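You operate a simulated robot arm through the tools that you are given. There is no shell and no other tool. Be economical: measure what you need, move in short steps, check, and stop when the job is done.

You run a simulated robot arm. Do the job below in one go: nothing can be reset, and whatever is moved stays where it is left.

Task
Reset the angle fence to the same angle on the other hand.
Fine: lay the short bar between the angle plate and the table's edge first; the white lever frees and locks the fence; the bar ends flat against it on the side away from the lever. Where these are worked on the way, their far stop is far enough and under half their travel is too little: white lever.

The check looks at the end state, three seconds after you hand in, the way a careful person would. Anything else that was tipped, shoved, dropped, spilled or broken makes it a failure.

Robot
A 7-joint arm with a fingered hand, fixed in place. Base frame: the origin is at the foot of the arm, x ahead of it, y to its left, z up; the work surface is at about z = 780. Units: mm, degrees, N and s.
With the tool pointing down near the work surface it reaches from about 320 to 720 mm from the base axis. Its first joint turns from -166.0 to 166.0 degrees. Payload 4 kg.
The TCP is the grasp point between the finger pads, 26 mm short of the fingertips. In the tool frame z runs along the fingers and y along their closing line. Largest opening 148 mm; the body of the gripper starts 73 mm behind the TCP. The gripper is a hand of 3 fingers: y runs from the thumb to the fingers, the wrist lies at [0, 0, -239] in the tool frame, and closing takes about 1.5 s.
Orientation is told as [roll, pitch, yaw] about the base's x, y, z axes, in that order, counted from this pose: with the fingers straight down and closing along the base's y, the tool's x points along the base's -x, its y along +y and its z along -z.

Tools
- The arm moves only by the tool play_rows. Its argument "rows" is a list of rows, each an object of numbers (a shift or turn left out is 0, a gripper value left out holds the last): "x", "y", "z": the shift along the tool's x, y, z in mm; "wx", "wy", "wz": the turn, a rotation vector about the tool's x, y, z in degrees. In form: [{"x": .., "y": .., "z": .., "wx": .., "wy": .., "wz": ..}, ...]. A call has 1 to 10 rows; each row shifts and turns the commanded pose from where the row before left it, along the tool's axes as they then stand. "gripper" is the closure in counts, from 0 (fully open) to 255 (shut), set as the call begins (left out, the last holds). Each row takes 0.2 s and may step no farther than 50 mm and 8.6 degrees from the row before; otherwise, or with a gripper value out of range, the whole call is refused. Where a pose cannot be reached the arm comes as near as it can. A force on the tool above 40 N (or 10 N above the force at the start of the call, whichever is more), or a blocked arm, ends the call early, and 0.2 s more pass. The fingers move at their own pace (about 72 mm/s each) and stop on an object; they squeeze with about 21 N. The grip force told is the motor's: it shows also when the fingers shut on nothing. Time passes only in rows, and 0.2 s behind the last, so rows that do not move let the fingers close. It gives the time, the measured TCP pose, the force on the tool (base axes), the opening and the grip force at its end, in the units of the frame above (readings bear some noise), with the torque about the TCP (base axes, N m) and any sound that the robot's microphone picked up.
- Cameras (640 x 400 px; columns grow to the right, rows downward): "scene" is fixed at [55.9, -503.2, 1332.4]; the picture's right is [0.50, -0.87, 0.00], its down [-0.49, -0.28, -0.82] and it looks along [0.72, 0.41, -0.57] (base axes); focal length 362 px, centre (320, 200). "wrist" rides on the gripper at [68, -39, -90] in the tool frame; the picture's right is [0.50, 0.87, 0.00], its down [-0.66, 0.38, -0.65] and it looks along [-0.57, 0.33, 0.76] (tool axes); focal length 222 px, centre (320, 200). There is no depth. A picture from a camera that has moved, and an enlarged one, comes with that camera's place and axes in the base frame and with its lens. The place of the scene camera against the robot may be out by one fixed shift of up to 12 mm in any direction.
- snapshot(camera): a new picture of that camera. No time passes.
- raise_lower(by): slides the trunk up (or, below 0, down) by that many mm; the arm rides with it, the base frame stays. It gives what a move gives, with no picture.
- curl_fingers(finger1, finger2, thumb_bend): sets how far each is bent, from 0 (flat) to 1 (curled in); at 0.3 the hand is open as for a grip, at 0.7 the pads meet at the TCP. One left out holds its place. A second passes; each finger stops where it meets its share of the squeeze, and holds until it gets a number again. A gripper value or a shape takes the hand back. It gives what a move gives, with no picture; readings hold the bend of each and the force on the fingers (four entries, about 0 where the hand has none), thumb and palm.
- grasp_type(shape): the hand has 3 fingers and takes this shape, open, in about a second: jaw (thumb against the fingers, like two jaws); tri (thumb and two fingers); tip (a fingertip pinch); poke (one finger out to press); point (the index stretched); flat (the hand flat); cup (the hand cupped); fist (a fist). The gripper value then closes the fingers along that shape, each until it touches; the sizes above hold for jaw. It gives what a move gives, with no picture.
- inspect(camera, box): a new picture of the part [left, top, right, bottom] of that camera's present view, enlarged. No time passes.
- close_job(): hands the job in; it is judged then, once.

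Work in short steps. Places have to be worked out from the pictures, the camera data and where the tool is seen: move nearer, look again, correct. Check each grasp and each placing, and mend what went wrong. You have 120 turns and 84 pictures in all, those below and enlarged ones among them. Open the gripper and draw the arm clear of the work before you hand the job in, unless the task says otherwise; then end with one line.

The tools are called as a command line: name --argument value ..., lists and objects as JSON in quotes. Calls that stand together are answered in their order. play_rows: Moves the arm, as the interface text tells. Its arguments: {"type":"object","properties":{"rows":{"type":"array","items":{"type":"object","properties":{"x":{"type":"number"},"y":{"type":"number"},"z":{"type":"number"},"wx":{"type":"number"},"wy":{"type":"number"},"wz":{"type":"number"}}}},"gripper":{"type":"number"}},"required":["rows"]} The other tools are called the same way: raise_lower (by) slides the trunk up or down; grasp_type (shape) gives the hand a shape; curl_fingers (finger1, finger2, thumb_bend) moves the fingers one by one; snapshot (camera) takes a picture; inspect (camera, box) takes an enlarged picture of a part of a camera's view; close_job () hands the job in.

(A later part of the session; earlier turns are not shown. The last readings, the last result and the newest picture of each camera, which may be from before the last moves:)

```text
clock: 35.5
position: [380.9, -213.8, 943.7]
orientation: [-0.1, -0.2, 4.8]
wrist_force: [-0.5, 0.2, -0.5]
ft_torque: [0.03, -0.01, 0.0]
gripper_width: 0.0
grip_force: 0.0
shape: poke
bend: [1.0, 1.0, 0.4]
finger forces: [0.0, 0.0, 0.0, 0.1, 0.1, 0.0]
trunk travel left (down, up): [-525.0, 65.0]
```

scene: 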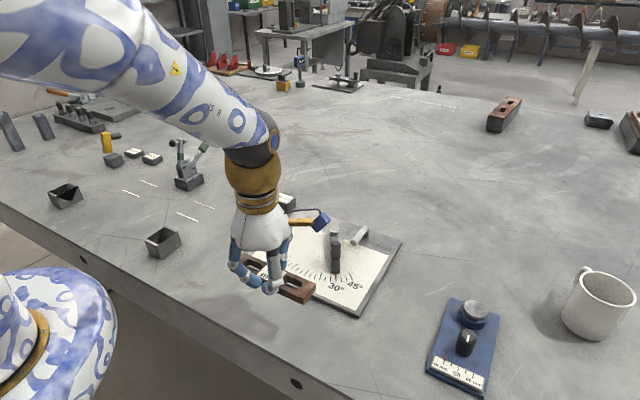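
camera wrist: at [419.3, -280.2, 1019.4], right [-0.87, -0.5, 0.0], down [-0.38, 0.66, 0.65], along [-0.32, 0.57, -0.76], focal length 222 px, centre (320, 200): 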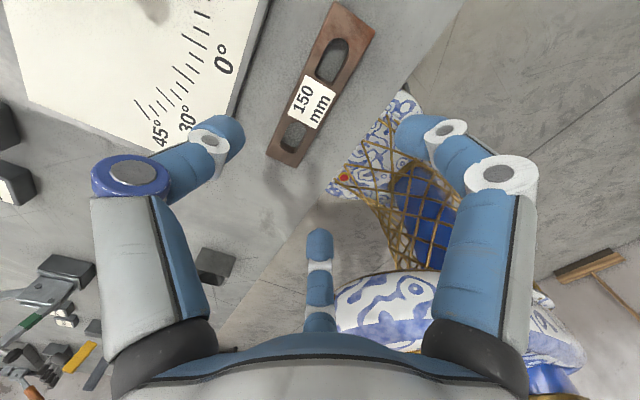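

The rod sits on a vertical post, so it swings horizontally. I'll go to the open (−y) side of its free end and test which way it gives.

play_rows --rows '[{"wz": 4.8}, {"x": -40, "y": -12.5}, {"x": -40, "y": -12.5}, {"x": -40, "y": -12.5}, {"x": -40, "y": -12.5}, {"x": -40, "y": -12.5}, {"x": -39, "y": -12.5}, {"z": 40}, {"z": 30}, {}]'

inspect --camera "scene" --box '[300, 150, 440, 270]'

snapshot --camera "wrist"

```text
clock: 37.7
position: [622.5, -292.3, 870.3]
orientation: [-0.1, -0.2, 0.2]
wrist_force: [-1.0, -0.4, -0.1]
ft_torque: [0.02, 0.0, 0.01]
gripper_width: 0.1
grip_force: 0.1
shape: poke
bend: [1.0, 1.0, 0.4]
finger forces: [0.0, 0.0, 0.1, 0.0, 0.0, 0.0]
trunk travel left (down, up): [-525.0, 65.0]
```

```text
3.33 times, centred on (370, 210) of scene
camera zoom: at [55.9, -503.2, 1332.4], right [0.5, -0.87, 0.0], down [-0.49, -0.28, -0.82], along [0.72, 0.41, -0.57], focal length 1208 px, centre (153, 167)
```

zoom: 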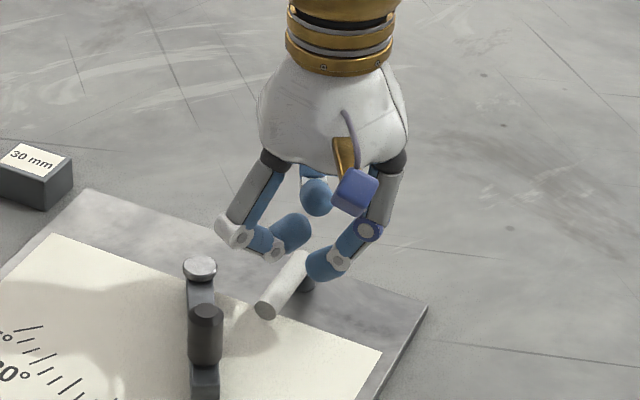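

```text
43 pictures are left
camera wrist: at [556.0, -330.6, 961.6], right [-0.5, 0.86, 0.0], down [0.65, 0.38, 0.66], along [0.57, 0.33, -0.76], focal length 222 px, centre (320, 200)
```

wrist: 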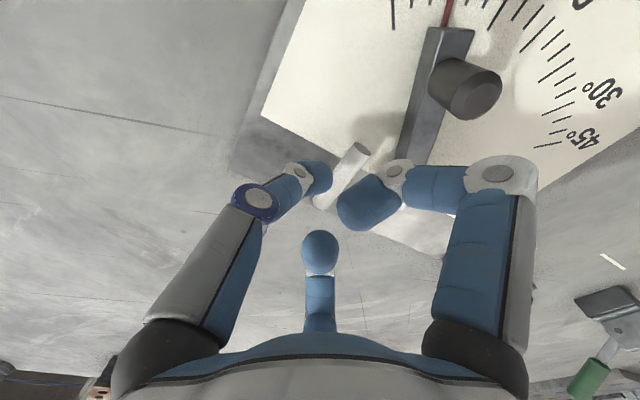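

Lowering to put the thumb tip beside the rod at rod height.

play_rows --rows '[{"z": 15}, {"z": 15}, {"z": 8}, {}]'

inspect --camera "scene" --box '[320, 190, 420, 270]'

inspect --camera "wrist" --box '[240, 80, 440, 240]'

```text
clock: 38.7
position: [621.2, -290.4, 833.8]
orientation: [-0.1, -0.2, 0.1]
wrist_force: [0.1, 0.3, 0.4]
ft_torque: [0.0, 0.01, 0.03]
gripper_width: 0.3
grip_force: 0.2
shape: poke
bend: [1.0, 1.0, 0.4]
finger forces: [0.0, 0.0, 0.0, 0.0, 0.0, 0.0]
trunk travel left (down, up): [-525.0, 65.0]
```

```text
5.00 times, centred on (370, 230) of scene
camera zoom: at [55.9, -503.2, 1332.4], right [0.5, -0.87, 0.0], down [-0.49, -0.28, -0.82], along [0.72, 0.41, -0.57], focal length 1812 px, centre (70, 50)
```

zoom: 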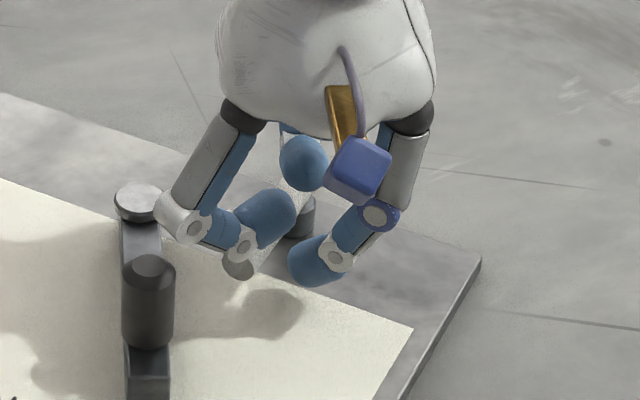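

```text
2.50 times, centred on (340, 160) of wrist
camera zoom: at [554.8, -329.0, 925.5], right [-0.5, 0.86, 0.0], down [0.65, 0.38, 0.66], along [0.57, 0.33, -0.76], focal length 555 px, centre (270, 300)
```

zoom: 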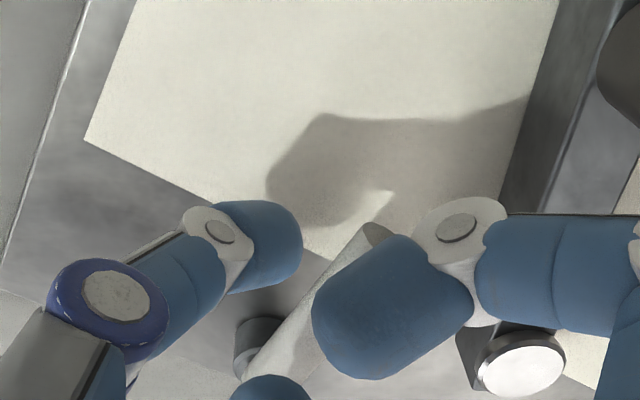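

Clear of contact. I'll push toward +y in small steps.

play_rows --rows '[{"y": 6}, {"y": 4}, {"y": 3}, {"y": 3}, {"y": 3}]'

```text
clock: 39.9
position: [620.5, -272.3, 834.7]
orientation: [-0.3, -0.3, 0.2]
wrist_force: [2.2, -23.5, 7.2]
ft_torque: [-0.48, -0.03, 0.01]
gripper_width: 0.0
grip_force: 0.2
shape: poke
bend: [1.0, 1.0, 0.39]
finger forces: [0.1, 0.0, 0.0, 0.0, 25.0, 0.0]
trunk travel left (down, up): [-525.0, 65.0]
```

A 23 N resistance builds. I'll look at whether the lever moved.

inspect --camera "scene" --box '[320, 190, 420, 270]'

inspect --camera "wrist" --box '[240, 80, 440, 240]'

```text
5.00 times, centred on (370, 230) of scene
camera zoom: at [55.9, -503.2, 1332.4], right [0.5, -0.87, 0.0], down [-0.49, -0.28, -0.82], along [0.72, 0.41, -0.57], focal length 1812 px, centre (70, 50)
```

zoom: 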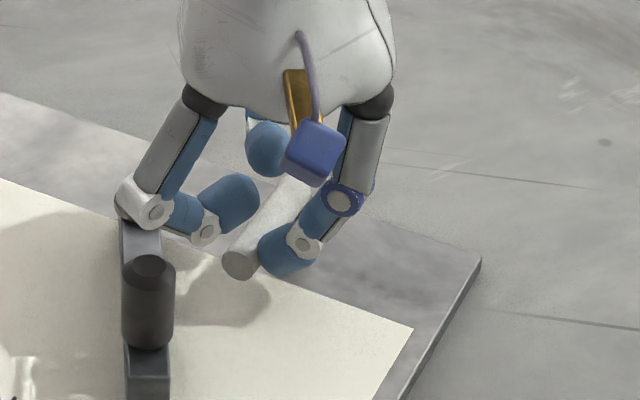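

```text
2.50 times, centred on (340, 160) of wrist
camera zoom: at [553.8, -312.0, 927.7], right [-0.5, 0.87, -0.01], down [0.65, 0.38, 0.66], along [0.57, 0.32, -0.76], focal length 555 px, centre (270, 300)
```

zoom: 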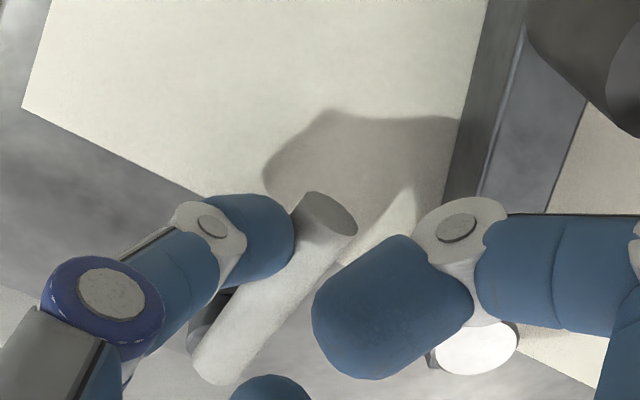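

The lever didn't budge toward +y, so that's its stop and it must swing toward −y. I'll back off, rise, and yaw −90° so the thumb leans along −x. Then I'll come down between rod and fence.

play_rows --rows '[{"y": -8}, {"z": -30}, {"z": -30}, {"wz": 8.5}, {"wz": 8.5}, {"wz": 8.5}, {"wz": 8.5}, {"wz": 8.5}, {"wz": 8.5}, {"wz": 8.5}]'

play_rows --rows '[{"wz": 8.5}, {"wz": 8.5}, {"wz": 8.5}, {"wz": 5}, {}]'

```text
clock: 42.1
position: [620.8, -277.2, 895.0]
orientation: [0.0, -0.2, -59.6]
wrist_force: [0.2, 0.3, -1.5]
ft_torque: [0.0, 0.01, 0.03]
gripper_width: 0.0
grip_force: 0.1
shape: poke
bend: [1.0, 1.0, 0.4]
finger forces: [0.0, 0.1, 0.0, 0.0, 0.0, 0.0]
trunk travel left (down, up): [-525.0, 65.0]
```

```text
clock: 43.3
position: [620.8, -277.7, 895.8]
orientation: [0.2, -0.1, -89.9]
wrist_force: [0.4, 0.2, -0.2]
ft_torque: [0.01, 0.03, 0.0]
gripper_width: 0.2
grip_force: 0.0
shape: poke
bend: [1.0, 1.0, 0.4]
finger forces: [0.1, 0.0, 0.1, 0.0, 0.1, 0.0]
trunk travel left (down, up): [-525.0, 65.0]
```

Reached yaw −90°. I'll move between rod and pivot and go partway down.

play_rows --rows '[{"x": 37, "y": 4}, {"z": 25}, {}]'

inspect --camera "scene" --box '[300, 170, 420, 270]'

snapshot --camera "wrist"

```text
clock: 44.1
position: [625.5, -240.2, 869.9]
orientation: [0.1, -0.1, -89.7]
wrist_force: [0.7, 0.5, 0.6]
ft_torque: [-0.01, 0.0, -0.01]
gripper_width: 0.0
grip_force: 0.0
shape: poke
bend: [1.0, 1.0, 0.4]
finger forces: [0.0, 0.1, 0.1, 0.0, 0.1, 0.0]
trunk travel left (down, up): [-525.0, 65.0]
```

```text
4.00 times, centred on (360, 220) of scene
camera zoom: at [55.9, -503.2, 1332.4], right [0.5, -0.87, 0.0], down [-0.49, -0.28, -0.82], along [0.72, 0.41, -0.57], focal length 1450 px, centre (160, 120)
```

zoom: 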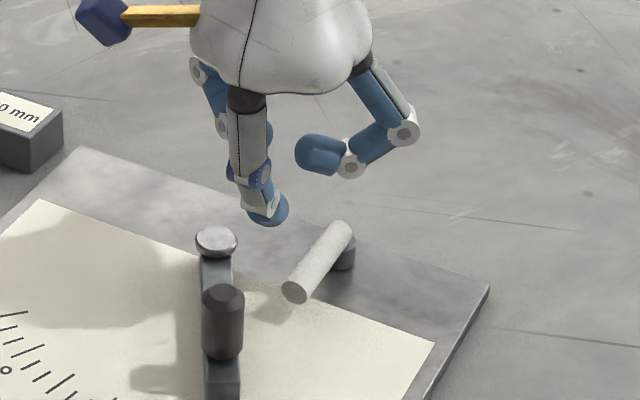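

```text
37 pictures are left
camera wrist: at [587.1, -172.6, 961.0], right [0.86, 0.5, 0.0], down [0.38, -0.65, 0.66], along [0.33, -0.57, -0.75], focal length 222 px, centre (320, 200)
```

wrist: 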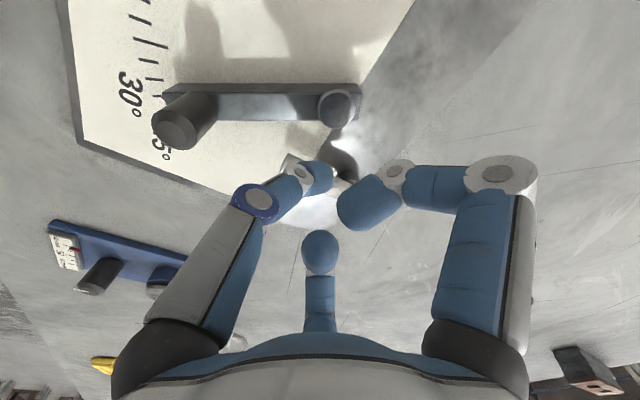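

The tip would land slightly close to the rod, so I'll shift 4 mm toward the fence and descend to rod height.

play_rows --rows '[{"x": 4}, {"z": 15}, {"z": 15}, {"z": 5}, {}]'

inspect --camera "scene" --box '[300, 170, 420, 270]'

```text
clock: 45.3
position: [625.7, -238.3, 833.6]
orientation: [0.1, -0.1, -89.8]
wrist_force: [-1.0, -1.0, -0.2]
ft_torque: [0.01, -0.01, -0.01]
gripper_width: 0.3
grip_force: 0.1
shape: poke
bend: [1.0, 1.0, 0.4]
finger forces: [0.1, 0.0, 0.1, 0.0, 0.1, 0.0]
trunk travel left (down, up): [-525.0, 65.0]
```

```text
4.00 times, centred on (360, 220) of scene
camera zoom: at [55.9, -503.2, 1332.4], right [0.5, -0.87, 0.0], down [-0.49, -0.28, -0.82], along [0.72, 0.41, -0.57], focal length 1450 px, centre (160, 120)
```

zoom: 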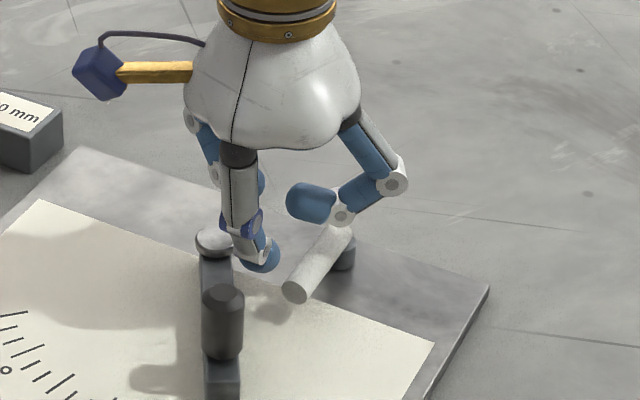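

It sits nicely between. Pushing toward −y now.

play_rows --rows '[{"x": -5}, {"x": -5}, {"x": -4}, {"x": -4}, {"x": -4}]'

inspect --camera "scene" --box '[300, 170, 420, 270]'

```text
clock: 46.5
position: [626.5, -259.9, 834.7]
orientation: [0.2, -0.1, -89.8]
wrist_force: [-1.2, 2.2, -0.2]
ft_torque: [0.03, 0.04, 0.0]
gripper_width: 0.1
grip_force: 0.0
shape: poke
bend: [1.0, 1.0, 0.4]
finger forces: [0.1, 0.0, 0.0, 0.1, 1.5, 0.1]
trunk travel left (down, up): [-525.0, 65.0]
```

```text
4.00 times, centred on (360, 220) of scene
camera zoom: at [55.9, -503.2, 1332.4], right [0.5, -0.87, 0.0], down [-0.49, -0.28, -0.82], along [0.72, 0.41, -0.57], focal length 1450 px, centre (160, 120)
```

zoom: 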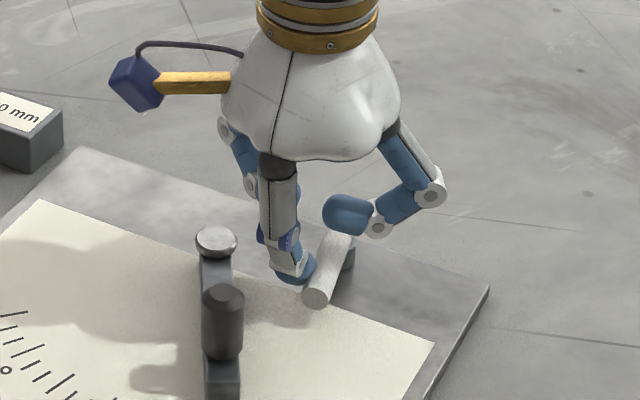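

The lever swings freely this way. I'll follow its arc around the post.

play_rows --rows '[{"x": -8}, {"x": -8}, {"x": -7.2, "y": 3.1}, {"x": -7.2, "y": 3.1}, {"x": -5.8, "y": 5.4}, {"x": -5.8, "y": 5.4}]'

inspect --camera "scene" --box '[310, 180, 430, 280]'

```text
clock: 47.9
position: [642.1, -301.7, 836.1]
orientation: [0.2, -0.1, -89.8]
wrist_force: [-1.3, 1.0, 0.2]
ft_torque: [0.01, 0.0, -0.02]
gripper_width: 0.0
grip_force: 0.2
shape: poke
bend: [1.0, 1.0, 0.4]
finger forces: [0.0, 0.1, 0.0, 0.0, 0.8, 0.1]
trunk travel left (down, up): [-525.0, 65.0]
```

```text
4.00 times, centred on (370, 230) of scene
camera zoom: at [55.9, -503.2, 1332.4], right [0.5, -0.87, 0.0], down [-0.49, -0.28, -0.82], along [0.72, 0.41, -0.57], focal length 1450 px, centre (120, 80)
```

zoom: 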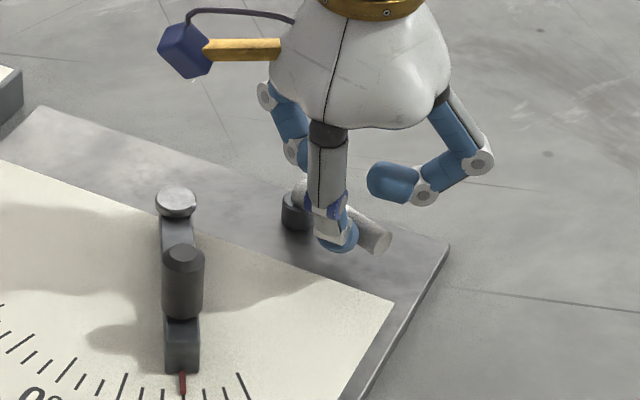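

It still moves freely and is already well past half. I'll go on until it reaches its stop.

play_rows --rows '[{"x": -3.5, "y": 5.5}, {"x": -2.5, "y": 5}, {"x": -1, "y": 4}, {"x": -1, "y": 4}, {"y": 3}]'

inspect --camera "scene" --box '[310, 180, 430, 280]'

```text
clock: 49.1
position: [651.2, -304.6, 837.2]
orientation: [0.3, -0.2, -89.9]
wrist_force: [-1.6, 0.0, -0.2]
ft_torque: [0.0, 0.02, -0.01]
gripper_width: 0.0
grip_force: 0.1
shape: poke
bend: [1.0, 1.0, 0.4]
finger forces: [0.1, 0.1, 0.0, 0.0, 0.8, 0.0]
out of reach, approached as far as the arm can: row 2, 3, 4
trunk travel left (down, up): [-525.0, 65.0]
```

```text
4.00 times, centred on (370, 230) of scene
camera zoom: at [55.9, -503.2, 1332.4], right [0.5, -0.87, 0.0], down [-0.49, -0.28, -0.82], along [0.72, 0.41, -0.57], focal length 1450 px, centre (120, 80)
```

zoom: 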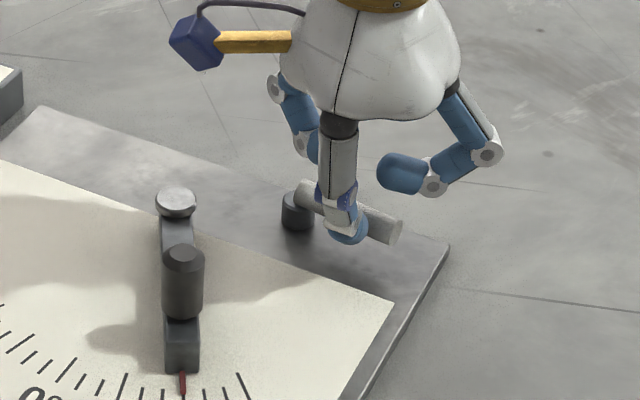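

The arm's reach limit is near, with the lever at about 90°. I'll push a bit closer to the post, where there's more reach, to see whether a stop is there.

play_rows --rows '[{"y": -5}, {"x": 10}, {"x": 10}, {"y": 5}, {"y": 3}, {"y": 3}, {"y": 2}, {"y": 2}]'

inspect --camera "scene" --box '[310, 180, 430, 280]'

```text
clock: 50.9
position: [657.0, -285.6, 832.1]
orientation: [-0.2, 0.2, -90.4]
wrist_force: [-7.5, -2.5, 8.1]
ft_torque: [-0.06, 0.04, 0.01]
gripper_width: 0.1
grip_force: 0.0
shape: poke
bend: [1.0, 1.0, 0.4]
finger forces: [0.0, 0.1, 0.0, 0.0, 8.9, 0.0]
out of reach, approached as far as the arm can: row 2, 3, 5, 7, 8
trunk travel left (down, up): [-525.0, 65.0]
```

```text
4.00 times, centred on (370, 230) of scene
camera zoom: at [55.9, -503.2, 1332.4], right [0.5, -0.87, 0.0], down [-0.49, -0.28, -0.82], along [0.72, 0.41, -0.57], focal length 1450 px, centre (120, 80)
```

zoom: 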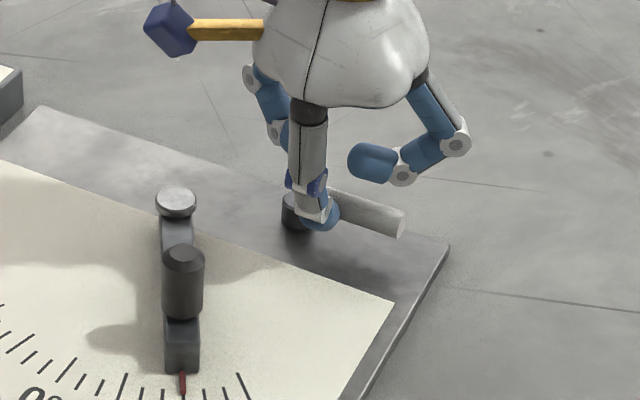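

A resisting force appears with the lever at ~90°, so it's at its free stop. Next I retreat, return to yaw 0 and grip the fence's cylindrical handle, triangulated at ≈(546,-251) with top z≈852. The pivot comes out at ≈(622,-210).

play_rows --rows '[{"y": -6}, {"z": -35}, {"z": -35}, {"y": -25}, {"wz": -8.5}, {"wz": -8.5}, {"wz": -8.5}, {"wz": -8.5}, {"wz": -8.5}, {"wz": -8.5}]'

play_rows --rows '[{"wz": -8.5}, {"wz": -8.5}, {"wz": -8.5}, {"wz": -8.5}, {"wz": -5}, {}]'

grasp_type --shape "jaw"

```text
clock: 53.1
position: [631.4, -284.5, 906.6]
orientation: [0.0, -0.2, -38.7]
wrist_force: [-0.1, 0.3, -0.5]
ft_torque: [0.01, -0.03, 0.01]
gripper_width: 0.0
grip_force: 0.0
shape: poke
bend: [1.0, 1.0, 0.4]
finger forces: [0.0, 0.0, 0.0, 0.1, 0.0, 0.0]
trunk travel left (down, up): [-525.0, 65.0]
```

```text
clock: 54.5
position: [631.7, -285.5, 906.7]
orientation: [-0.1, -0.2, 0.2]
wrist_force: [0.0, 0.2, -0.1]
ft_torque: [-0.01, 0.0, 0.03]
gripper_width: 0.0
grip_force: 0.1
shape: poke
bend: [1.0, 1.0, 0.4]
finger forces: [0.1, 0.0, 0.1, 0.0, 0.0, 0.0]
trunk travel left (down, up): [-525.0, 65.0]
```

```text
clock: 55.4
position: [632.4, -284.5, 905.2]
orientation: [-0.1, -0.1, 0.2]
wrist_force: [-0.4, -0.7, 0.7]
ft_torque: [0.0, 0.0, 0.0]
gripper_width: 147.8
grip_force: 0.1
shape: jaw
bend: [0.3, 0.3, 0.3]
finger forces: [0.0, 0.0, 0.1, 0.0, 0.0, 0.1]
trunk travel left (down, up): [-525.0, 65.0]
```

Moving over the handle at a safe height with the jaw partly closed.

play_rows --rows '[{"x": 43, "y": 16.6}, {"x": 43, "y": 16.6}, {}, {}, {}]' --gripper 148

inspect --camera "scene" --box '[260, 140, 420, 290]'

snapshot --camera "wrist"

```text
clock: 56.6
position: [543.3, -251.0, 904.2]
orientation: [-0.1, -0.2, 0.2]
wrist_force: [0.2, 0.4, -0.9]
ft_torque: [0.02, 0.03, 0.04]
gripper_width: 62.6
grip_force: 0.1
shape: jaw
bend: [0.77, 0.77, 0.7]
finger forces: [0.0, 0.1, 0.1, 0.0, 0.0, 0.0]
trunk travel left (down, up): [-525.0, 65.0]
```

```text
2.67 times, centred on (340, 215) of scene
camera zoom: at [55.9, -503.2, 1332.4], right [0.5, -0.87, 0.0], down [-0.49, -0.28, -0.82], along [0.72, 0.41, -0.57], focal length 967 px, centre (267, 160)
```

zoom: 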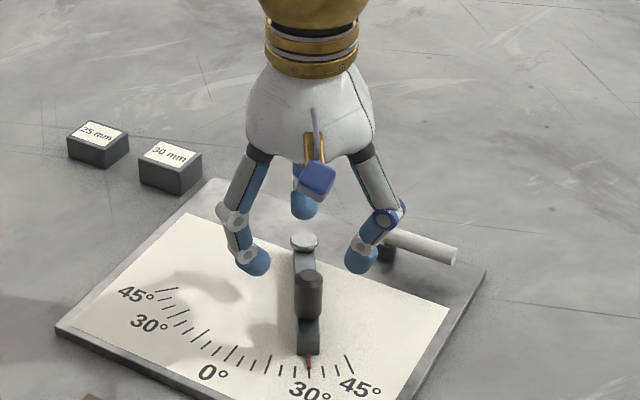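

```text
30 pictures are left
camera wrist: at [476.3, -289.2, 996.6], right [-0.5, 0.86, 0.0], down [0.65, 0.38, 0.66], along [0.57, 0.33, -0.76], focal length 222 px, centre (320, 200)
```

wrist: 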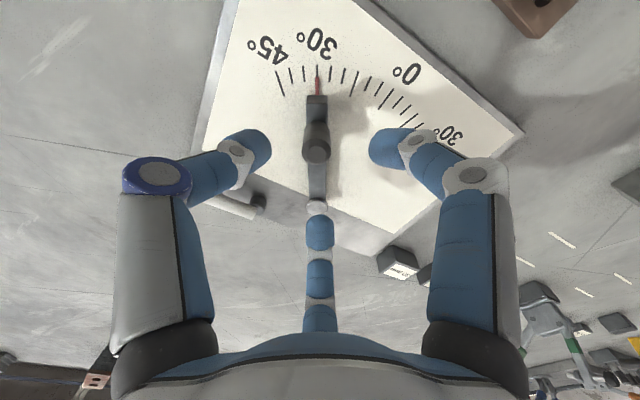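

The handle axis is ≈(544,-252), matching the TCP. I'm descending around it with fingertips staying above the fence arm.

play_rows --rows '[{"z": 20, "y": -1}, {"z": 20}, {"z": 10}, {"z": 6}, {}]'

inspect --camera "scene" --box '[280, 180, 400, 290]'

```text
clock: 57.8
position: [545.5, -252.9, 848.4]
orientation: [-0.1, -0.2, 0.2]
wrist_force: [0.2, 0.3, -0.3]
ft_torque: [0.0, -0.04, -0.01]
gripper_width: 62.4
grip_force: 0.0
shape: jaw
bend: [0.77, 0.77, 0.7]
finger forces: [0.0, 0.0, 0.0, 0.1, 0.0, 0.0]
trunk travel left (down, up): [-525.0, 65.0]
```

```text
3.64 times, centred on (340, 235) of scene
camera zoom: at [55.9, -503.2, 1332.4], right [0.5, -0.87, 0.0], down [-0.49, -0.28, -0.82], along [0.72, 0.41, -0.57], focal length 1318 px, centre (247, 73)
```

zoom: 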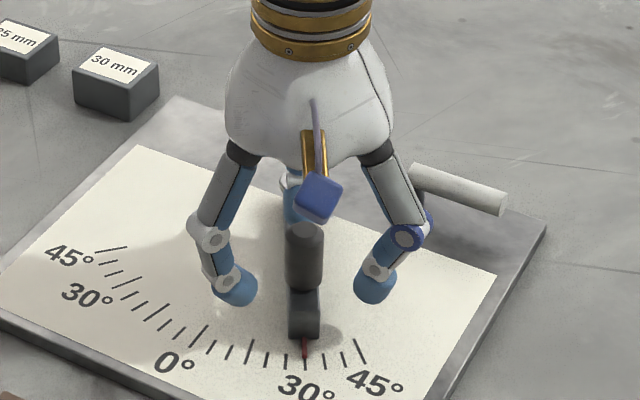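

The fingers surround the handle. Closing on it.

play_rows --rows '[{}, {}, {}, {}, {}]' --gripper 255

inspect --camera "scene" --box '[280, 180, 400, 290]'

```text
clock: 59.0
position: [544.7, -252.1, 848.6]
orientation: [-0.1, -0.3, 0.2]
wrist_force: [-0.7, 0.7, -3.2]
ft_torque: [0.0, 0.04, -0.02]
gripper_width: 15.9
grip_force: 21.2
shape: jaw
bend: [0.73, 0.74, 0.7]
finger forces: [18.4, 18.5, 0.0, 0.1, 18.6, 0.0]
trunk travel left (down, up): [-525.0, 65.0]
```

```text
3.64 times, centred on (340, 235) of scene
camera zoom: at [55.9, -503.2, 1332.4], right [0.5, -0.87, 0.0], down [-0.49, -0.28, -0.82], along [0.72, 0.41, -0.57], focal length 1318 px, centre (247, 73)
```

zoom: 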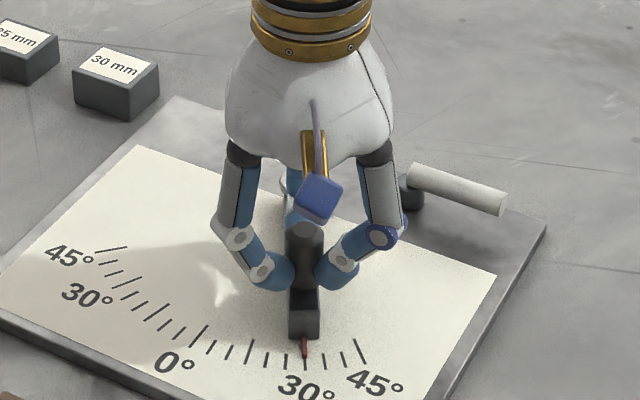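

An even grip on the handle (18.5 N each). I'll swing along the arc about the pivot, first half.

play_rows --rows '[{"x": 2.4, "y": 5.2}, {"x": 2.4, "y": 5.3}, {"x": 3.5, "y": 10.9}, {"x": 1.9, "y": 11.3}, {"x": 0.5, "y": 11.5}]'

inspect --camera "scene" --box '[260, 180, 400, 300]'

```text
clock: 60.2
position: [536.0, -205.0, 850.2]
orientation: [0.1, -0.2, 0.3]
wrist_force: [-11.6, 0.3, -10.4]
ft_torque: [-0.02, 0.29, -0.11]
gripper_width: 14.6
grip_force: 21.4
shape: jaw
bend: [0.73, 0.74, 0.7]
finger forces: [21.2, 15.0, 0.1, 0.0, 16.8, 0.0]
trunk travel left (down, up): [-525.0, 65.0]
```

```text
3.33 times, centred on (330, 240) of scene
camera zoom: at [55.9, -503.2, 1332.4], right [0.5, -0.87, 0.0], down [-0.49, -0.28, -0.82], along [0.72, 0.41, -0.57], focal length 1208 px, centre (287, 67)
```

zoom: 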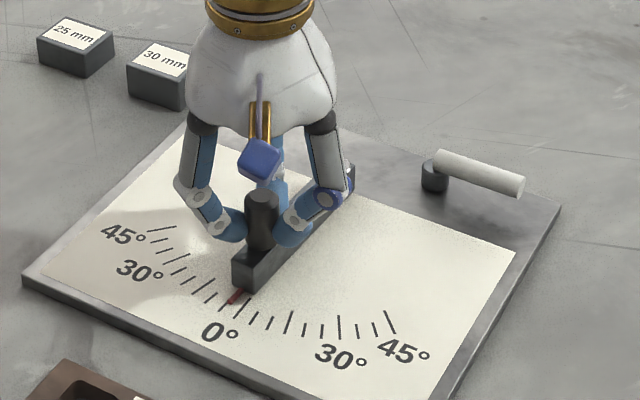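

The fence turns freely. A radial force of about 11 N suggests the true radius is slightly larger, so I'll bias outward a bit and continue.

play_rows --rows '[{"x": 1.5, "y": 5}, {"x": -0.8, "y": 6}, {"x": -2.4, "y": 11}, {"x": -3.8, "y": 10.6}]'

inspect --camera "scene" --box '[250, 190, 370, 290]'

inspect --camera "wrist" --box '[220, 0, 460, 180]'

```text
clock: 61.2
position: [541.4, -175.4, 850.1]
orientation: [0.0, -0.2, 0.3]
wrist_force: [-1.4, -0.1, -21.4]
ft_torque: [-0.11, 0.14, -0.18]
gripper_width: 13.4
grip_force: 21.0
shape: jaw
bend: [0.73, 0.73, 0.7]
finger forces: [15.4, 19.4, 0.0, 0.1, 19.9, 0.1]
trunk travel left (down, up): [-525.0, 65.0]
```

```text
4.00 times, centred on (310, 240) of scene
camera zoom: at [55.9, -503.2, 1332.4], right [0.5, -0.87, 0.0], down [-0.49, -0.28, -0.82], along [0.72, 0.41, -0.57], focal length 1450 px, centre (360, 40)
```

zoom: 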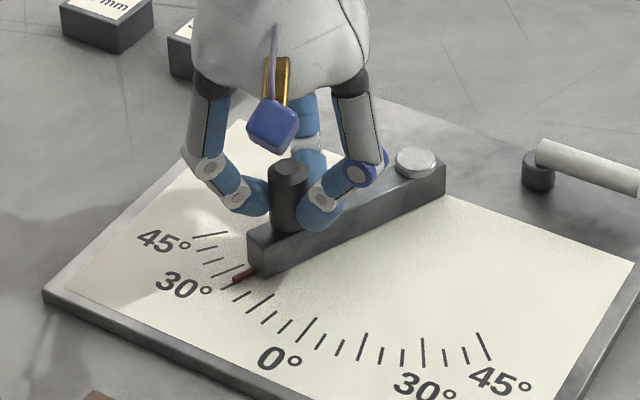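

```text
2.22 times, centred on (340, 90) of wrist
camera zoom: at [473.4, -213.4, 941.4], right [-0.5, 0.86, 0.0], down [0.65, 0.38, 0.66], along [0.57, 0.33, -0.76], focal length 494 px, centre (276, 444)
```

zoom: 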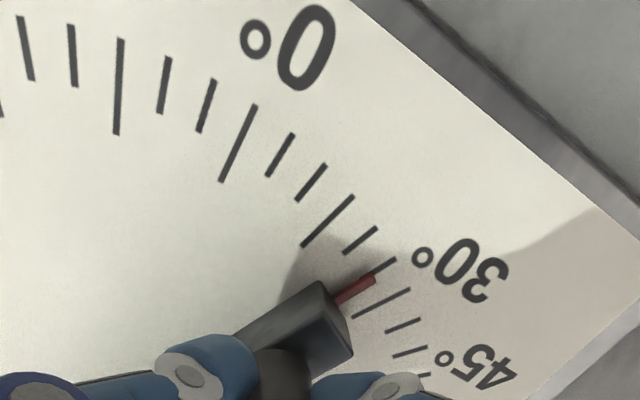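

The pointer is at 25° on the other side, since the long ticks are 0/15/30/45. I need about 5° more (≈7.5 mm of arc), with the grip lowered slightly to relieve the pull.

play_rows --rows '[{"x": -1.7, "y": 3.2, "z": 1}, {"x": -1.7, "y": 3.2, "z": 1}, {}]'

inspect --camera "wrist" --box '[320, 60, 440, 160]'

```text
clock: 62.0
position: [542.5, -168.3, 849.5]
orientation: [0.0, -0.1, 0.1]
wrist_force: [-6.1, 0.4, -8.7]
ft_torque: [-0.08, 0.14, -0.17]
gripper_width: 13.5
grip_force: 20.9
shape: jaw
bend: [0.73, 0.73, 0.7]
finger forces: [17.0, 19.2, 0.0, 0.0, 22.9, 0.0]
trunk travel left (down, up): [-525.0, 65.0]
```

```text
4.00 times, centred on (380, 110) of wrist
camera zoom: at [476.5, -206.9, 940.3], right [-0.5, 0.86, 0.0], down [0.65, 0.38, 0.66], along [0.57, 0.33, -0.76], focal length 888 px, centre (80, 560)
```

zoom: 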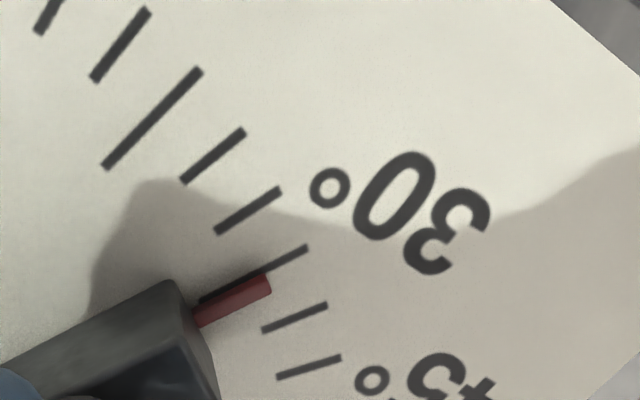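

The pointer appears ~1.5° past 30, but it's raised and viewed obliquely. I'll release and look from directly above the pointer to remove the parallax.

play_rows --rows '[{}, {}, {}, {}, {"z": -20}, {"z": -30}, {"z": -30, "x": -24, "y": 26}, {"x": -24, "y": 26}, {}]' --gripper 148

snapshot --camera "wrist"

```text
clock: 64.0
position: [591.6, -114.3, 926.5]
orientation: [0.0, -0.3, 0.1]
wrist_force: [-0.2, 0.2, -0.2]
ft_torque: [0.04, -0.02, 0.01]
gripper_width: 61.7
grip_force: 0.0
shape: jaw
bend: [0.77, 0.77, 0.7]
finger forces: [0.0, 0.0, 0.0, 0.0, 0.0, 0.1]
trunk travel left (down, up): [-525.0, 65.0]
```

```text
23 pictures are left
camera wrist: at [525.1, -152.7, 1017.6], right [-0.5, 0.86, 0.0], down [0.65, 0.38, 0.66], along [0.57, 0.33, -0.75], focal length 222 px, centre (320, 200)
```

wrist: 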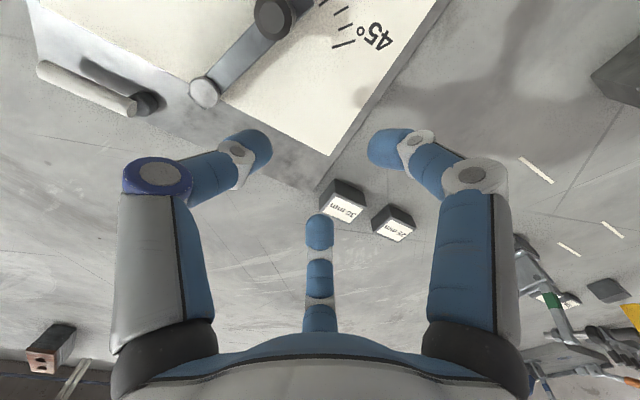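

The pointer is just out of frame, so I'll step back along the fence's own line to keep parallax at zero.

play_rows --rows '[{"x": 25, "y": 14}, {"x": 26, "y": 14}, {}]'

inspect --camera "wrist" --box '[190, 0, 350, 100]'

```text
clock: 64.8
position: [540.9, -87.2, 926.6]
orientation: [-0.1, -0.2, 0.1]
wrist_force: [-0.3, -0.7, 0.6]
ft_torque: [0.0, -0.02, 0.0]
gripper_width: 62.0
grip_force: 0.1
shape: jaw
bend: [0.77, 0.77, 0.7]
finger forces: [0.0, 0.0, 0.1, 0.0, 0.0, 0.0]
trunk travel left (down, up): [-525.0, 65.0]
```

```text
4.00 times, centred on (270, 50) of wrist
camera zoom: at [472.9, -125.3, 1018.3], right [-0.5, 0.86, 0.0], down [0.65, 0.38, 0.66], along [0.57, 0.33, -0.75], focal length 888 px, centre (520, 800)
```

zoom: 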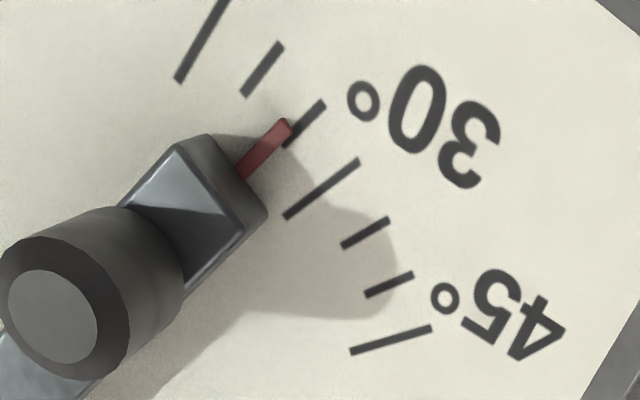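

From the in-plane view the pointer reads ≈24.5°, so it slipped back on release. I'll nudge it instead: cage the handle loosely (yaw −30°) and push with the thumb only. Moving above the handle first.

play_rows --rows '[{"x": -1, "y": -43.4}, {"x": -1, "y": -43.4}, {"wz": 7.5}, {"wz": 7.5}, {"wz": 7.5}, {"wz": 7.5}, {"z": 30}, {}]'

snapshot --camera "wrist"

```text
clock: 66.6
position: [541.0, -177.0, 899.4]
orientation: [0.1, -0.2, -29.9]
wrist_force: [0.0, 0.6, -0.9]
ft_torque: [-0.02, 0.02, -0.01]
gripper_width: 62.0
grip_force: 0.0
shape: jaw
bend: [0.77, 0.77, 0.7]
finger forces: [0.0, 0.0, 0.1, 0.0, 0.0, 0.0]
trunk travel left (down, up): [-525.0, 65.0]
```

```text
21 pictures are left
camera wrist: at [463.9, -176.0, 990.5], right [0.0, 1.0, 0.0], down [0.75, 0.0, 0.66], along [0.66, 0.0, -0.75], focal length 222 px, centre (320, 200)
```

wrist: 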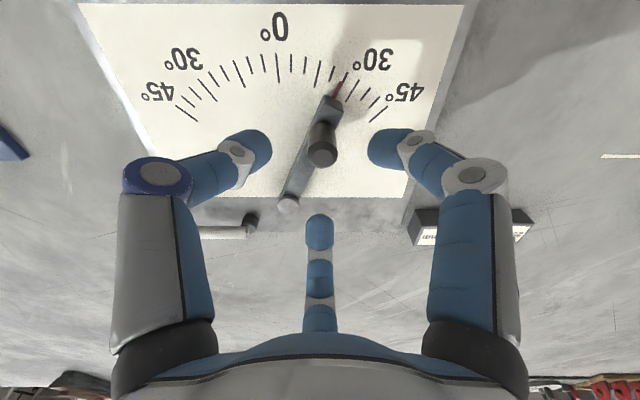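

The handle axis is at ≈(543,-174.6), inside the cage. I'll lower and push about 20 mm along the thumb-to-fingers direction, in small steps.

play_rows --rows '[{"z": 20}, {"z": 20}, {"z": 10}, {}]'

play_rows --rows '[{"y": 6}, {"y": 5}, {"y": 4}, {"y": 3}, {"y": 2}, {"y": 2}]'

snapshot --camera "wrist"

```text
clock: 67.6
position: [542.0, -176.7, 847.5]
orientation: [0.1, -0.2, -29.9]
wrist_force: [0.5, -0.6, 0.1]
ft_torque: [0.0, -0.01, 0.01]
gripper_width: 62.0
grip_force: 0.1
shape: jaw
bend: [0.77, 0.77, 0.7]
finger forces: [0.0, 0.0, 0.0, 0.1, 0.1, 0.0]
trunk travel left (down, up): [-525.0, 65.0]
```

```text
clock: 69.0
position: [555.0, -157.4, 848.3]
orientation: [0.0, -0.2, -29.8]
wrist_force: [-0.3, 0.1, 0.8]
ft_torque: [-0.01, -0.02, -0.02]
gripper_width: 62.3
grip_force: 0.0
shape: jaw
bend: [0.77, 0.77, 0.7]
finger forces: [0.0, 0.1, 0.1, 0.0, 0.3, 0.0]
trunk travel left (down, up): [-525.0, 65.0]
```

```text
20 pictures are left
camera wrist: at [476.8, -155.7, 939.6], right [0.0, 1.0, 0.0], down [0.75, 0.0, 0.66], along [0.66, 0.0, -0.75], focal length 222 px, centre (320, 200)
```

wrist: 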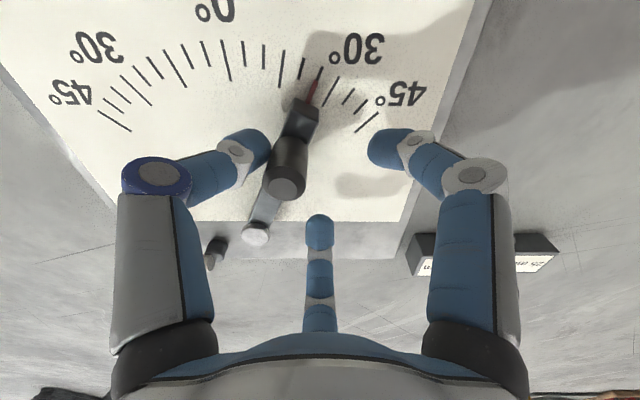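

The thumb is just touching the handle. I'll push ~7 mm more.

play_rows --rows '[{"y": 2}, {"y": 2}, {"y": 2}, {"y": 1.5}, {}]'

inspect --camera "wrist" --box '[230, 30, 390, 130]'

```text
clock: 70.2
position: [556.5, -151.6, 847.2]
orientation: [-0.1, -0.2, -29.8]
wrist_force: [-0.3, -0.6, -0.8]
ft_torque: [0.0, -0.02, 0.0]
gripper_width: 62.6
grip_force: 0.1
shape: jaw
bend: [0.77, 0.77, 0.7]
finger forces: [0.0, 0.1, 0.1, 0.0, 0.4, 0.0]
trunk travel left (down, up): [-525.0, 65.0]
```

```text
4.00 times, centred on (310, 80) of wrist
camera zoom: at [479.5, -149.4, 939.9], right [0.0, 1.0, 0.0], down [0.75, 0.0, 0.66], along [0.66, 0.0, -0.75], focal length 888 px, centre (360, 680)
```

zoom: 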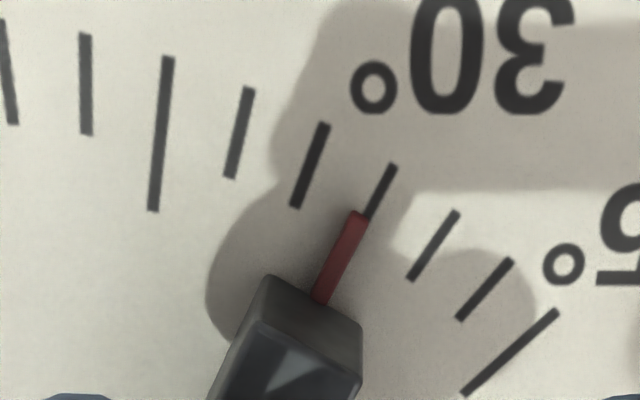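

The pointer is now ≈28.5–29° after parallax correction. I'll nudge 2 mm more, then back off and check in-plane.

play_rows --rows '[{"y": 1}, {"y": 1}, {}, {"y": -6}, {"y": -8}, {}]'

inspect --camera "wrist" --box '[240, 10, 400, 110]'

```text
clock: 71.6
position: [550.7, -160.7, 848.9]
orientation: [0.0, -0.1, -29.8]
wrist_force: [0.7, 0.1, -0.3]
ft_torque: [0.01, -0.01, 0.01]
gripper_width: 62.0
grip_force: 0.0
shape: jaw
bend: [0.77, 0.77, 0.7]
finger forces: [0.0, 0.1, 0.0, 0.0, 0.1, 0.0]
trunk travel left (down, up): [-525.0, 65.0]
```

```text
4.00 times, centred on (320, 60) of wrist
camera zoom: at [473.0, -160.8, 940.1], right [0.0, 1.0, 0.0], down [0.75, 0.0, 0.66], along [0.66, 0.0, -0.75], focal length 888 px, centre (320, 760)
```

zoom: 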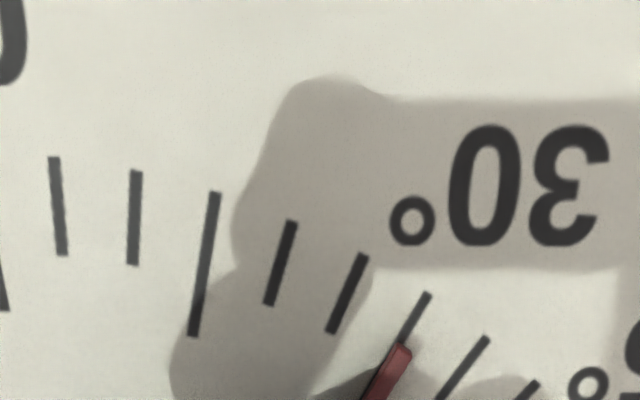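

Rising to the in-plane view for an unbiased reading.

play_rows --rows '[{"z": -30}, {"z": -40}, {"z": -10, "x": 8, "y": 16}, {"x": 8, "y": 16}, {}]'

inspect --camera "wrist" --box '[230, 40, 350, 130]'

```text
clock: 72.8
position: [553.7, -124.2, 928.2]
orientation: [-0.1, -0.2, -29.9]
wrist_force: [-0.3, 0.4, 0.4]
ft_torque: [0.01, 0.01, -0.01]
gripper_width: 61.9
grip_force: 0.1
shape: jaw
bend: [0.77, 0.77, 0.7]
finger forces: [0.1, 0.1, 0.0, 0.0, 0.0, 0.0]
trunk travel left (down, up): [-525.0, 65.0]
```

```text
4.44 times, centred on (290, 85) of wrist
camera zoom: at [475.7, -124.3, 1020.1], right [0.0, 1.0, 0.0], down [0.75, 0.0, 0.66], along [0.66, 0.0, -0.75], focal length 987 px, centre (453, 711)
```

zoom: 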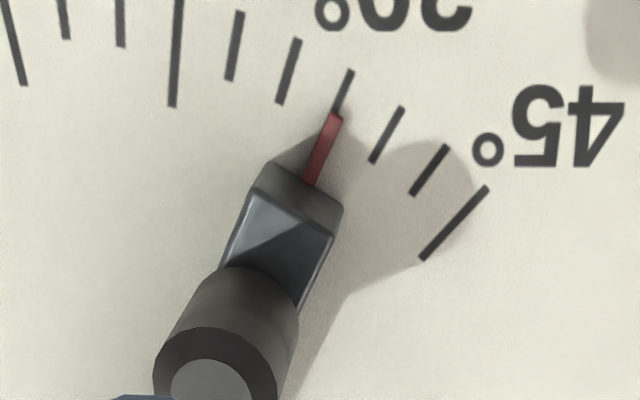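

In-plane the pointer reads ≈30.2° on the other side, which is right. Next is locking: the lever points to −y and must be pulled back toward −x from its outer side, near the reach limit. I'll use poke with the thumb facing outward (yaw 66°) and tilt the hand 12° outward.

grasp_type --shape "poke"

play_rows --rows '[{"wz": -8}, {"wz": -8}, {"wz": -8}, {"wz": -8}, {"wz": -8}, {"wz": -8}, {"wz": -8}, {"wz": -8}, {"wz": -8}, {"wz": -8}]'

play_rows --rows '[{"wz": -8}, {"wz": -8}, {"wx": 6}, {"wx": 6}, {"x": 18.3, "y": -30.9, "z": 13.4}, {"x": 18.3, "y": -30.9, "z": 13.4}, {"x": 18.3, "y": -30.9, "z": 13.4}, {"x": 18.3, "y": -30.9, "z": 13.4}, {"x": 18.3, "y": -30.9, "z": 13.4}, {"x": 18.3, "y": -30.9, "z": 13.4}]'

inspect --camera "scene" --box '[320, 150, 460, 270]'

```text
clock: 73.7
position: [553.3, -125.0, 929.5]
orientation: [0.0, -0.2, -29.8]
wrist_force: [0.0, 0.1, 1.2]
ft_torque: [-0.01, -0.02, -0.03]
gripper_width: 0.0
grip_force: 0.0
shape: poke
bend: [1.0, 1.0, 0.4]
finger forces: [0.1, 0.0, 0.0, 0.1, 0.1, 0.1]
trunk travel left (down, up): [-525.0, 65.0]
```

```text
clock: 75.9
position: [552.1, -125.2, 926.9]
orientation: [-0.2, -0.1, 50.3]
wrist_force: [0.1, 0.3, -0.6]
ft_torque: [0.0, -0.02, -0.02]
gripper_width: 0.0
grip_force: 0.0
shape: poke
bend: [1.0, 1.0, 0.4]
finger forces: [0.0, 0.1, 0.0, 0.0, 0.1, 0.0]
trunk travel left (down, up): [-525.0, 65.0]
```

```text
clock: 78.1
position: [687.0, -306.8, 891.1]
orientation: [-12.2, 0.0, 66.2]
wrist_force: [-0.1, -0.4, 0.4]
ft_torque: [0.01, -0.03, -0.02]
gripper_width: 0.0
grip_force: 0.2
shape: poke
bend: [1.0, 1.0, 0.4]
finger forces: [0.1, 0.0, 0.0, 0.0, 0.0, 0.0]
trunk travel left (down, up): [-525.0, 65.0]
```

```text
3.33 times, centred on (390, 210) of scene
camera zoom: at [55.9, -503.2, 1332.4], right [0.5, -0.87, 0.0], down [-0.49, -0.28, -0.82], along [0.72, 0.41, -0.57], focal length 1208 px, centre (87, 167)
```

zoom: 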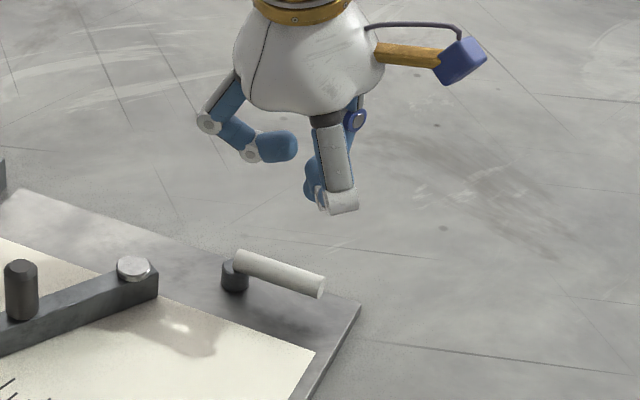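

Checking the alignment with the wrist camera before descending.

snapshot --camera "wrist"

```text
15 pictures are left
camera wrist: at [678.8, -374.8, 988.6], right [-0.98, -0.12, -0.18], down [-0.2, 0.8, 0.56], along [0.08, 0.58, -0.81], focal length 222 px, centre (320, 200)
```

wrist: 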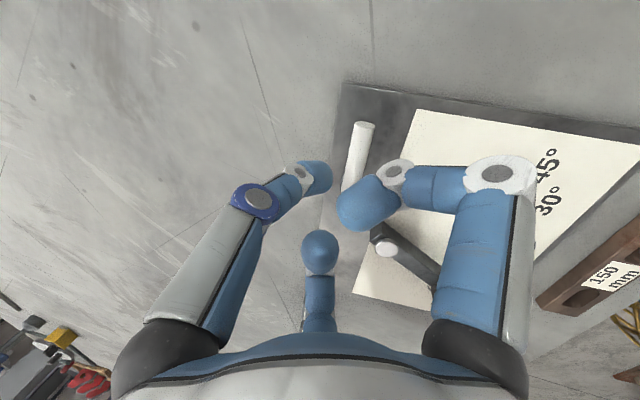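

The rod lies along x≈672 with its end at y≈-324. My tip would come down just outside it, so I'll shift 4 mm out and descend vertically beside it.

play_rows --rows '[{"x": -5.3, "y": -2}, {"y": 4.2, "z": 20}, {"y": 4.2, "z": 20}, {"y": 2.1, "z": 10}, {"y": 1.2, "z": 6}, {"y": 0.8, "z": 4}, {}]'

inspect --camera "scene" --box '[320, 170, 440, 270]'

inspect --camera "wrist" --box '[240, 80, 440, 230]'

```text
clock: 79.7
position: [694.8, -302.3, 827.9]
orientation: [-12.2, 0.0, 66.3]
wrist_force: [0.1, 0.1, -0.1]
ft_torque: [-0.03, 0.01, 0.01]
gripper_width: 0.1
grip_force: 0.2
shape: poke
bend: [1.0, 1.0, 0.4]
finger forces: [0.0, 0.0, 0.0, 0.0, 0.0, 0.0]
trunk travel left (down, up): [-525.0, 65.0]
```

```text
4.00 times, centred on (380, 220) of scene
camera zoom: at [55.9, -503.2, 1332.4], right [0.5, -0.87, 0.0], down [-0.49, -0.28, -0.82], along [0.72, 0.41, -0.57], focal length 1450 px, centre (80, 120)
```

zoom: 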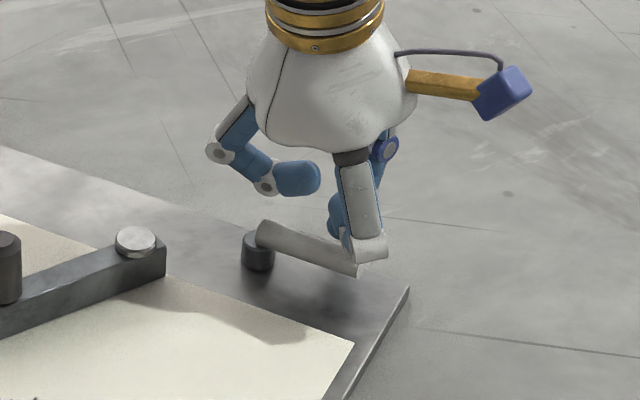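

```text
2.67 times, centred on (340, 155) of wrist
camera zoom: at [686.0, -370.7, 926.5], right [-0.98, -0.12, -0.18], down [-0.2, 0.8, 0.56], along [0.08, 0.58, -0.81], focal length 592 px, centre (267, 320)
```

zoom: 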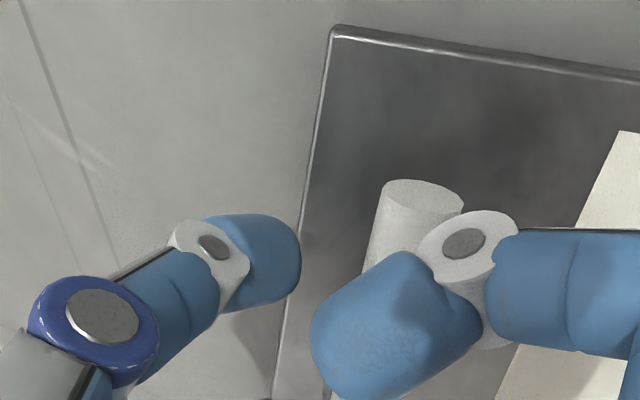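

The thumb tip is on the outside of the rod with the folded finger just above. I'm pulling inward along the arc.

play_rows --rows '[{"x": 4.2, "y": 5.66, "z": -1.2}, {"x": 4.2, "y": 5.66, "z": -1.2}, {"x": 3.8, "y": 4.8, "z": -1.0}, {"x": 3.8, "y": 4.8, "z": -1.0}, {"x": 2.3, "y": 5.5, "z": -1.2}, {"x": 2.3, "y": 5.5, "z": -1.2}]'

inspect --camera "scene" --box '[320, 170, 440, 270]'

```text
clock: 81.1
position: [655.4, -306.0, 827.5]
orientation: [-12.2, 0.0, 66.1]
wrist_force: [1.1, 0.6, -0.1]
ft_torque: [-0.03, -0.03, 0.0]
gripper_width: 0.2
grip_force: 0.1
shape: poke
bend: [1.0, 1.0, 0.4]
finger forces: [0.0, 0.0, 0.0, 0.0, 0.8, 0.1]
trunk travel left (down, up): [-525.0, 65.0]
```

```text
4.00 times, centred on (380, 220) of scene
camera zoom: at [55.9, -503.2, 1332.4], right [0.5, -0.87, 0.0], down [-0.49, -0.28, -0.82], along [0.72, 0.41, -0.57], focal length 1450 px, centre (80, 120)
```

zoom: 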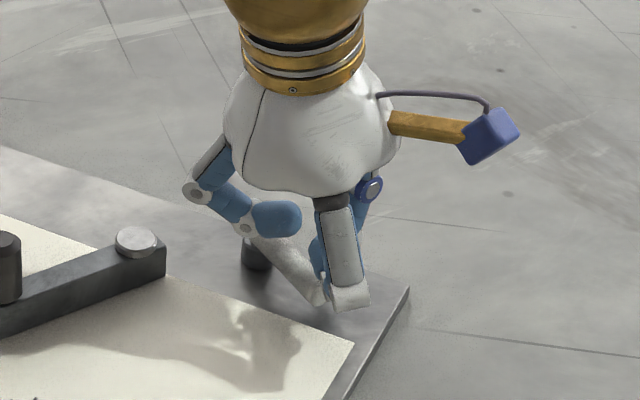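

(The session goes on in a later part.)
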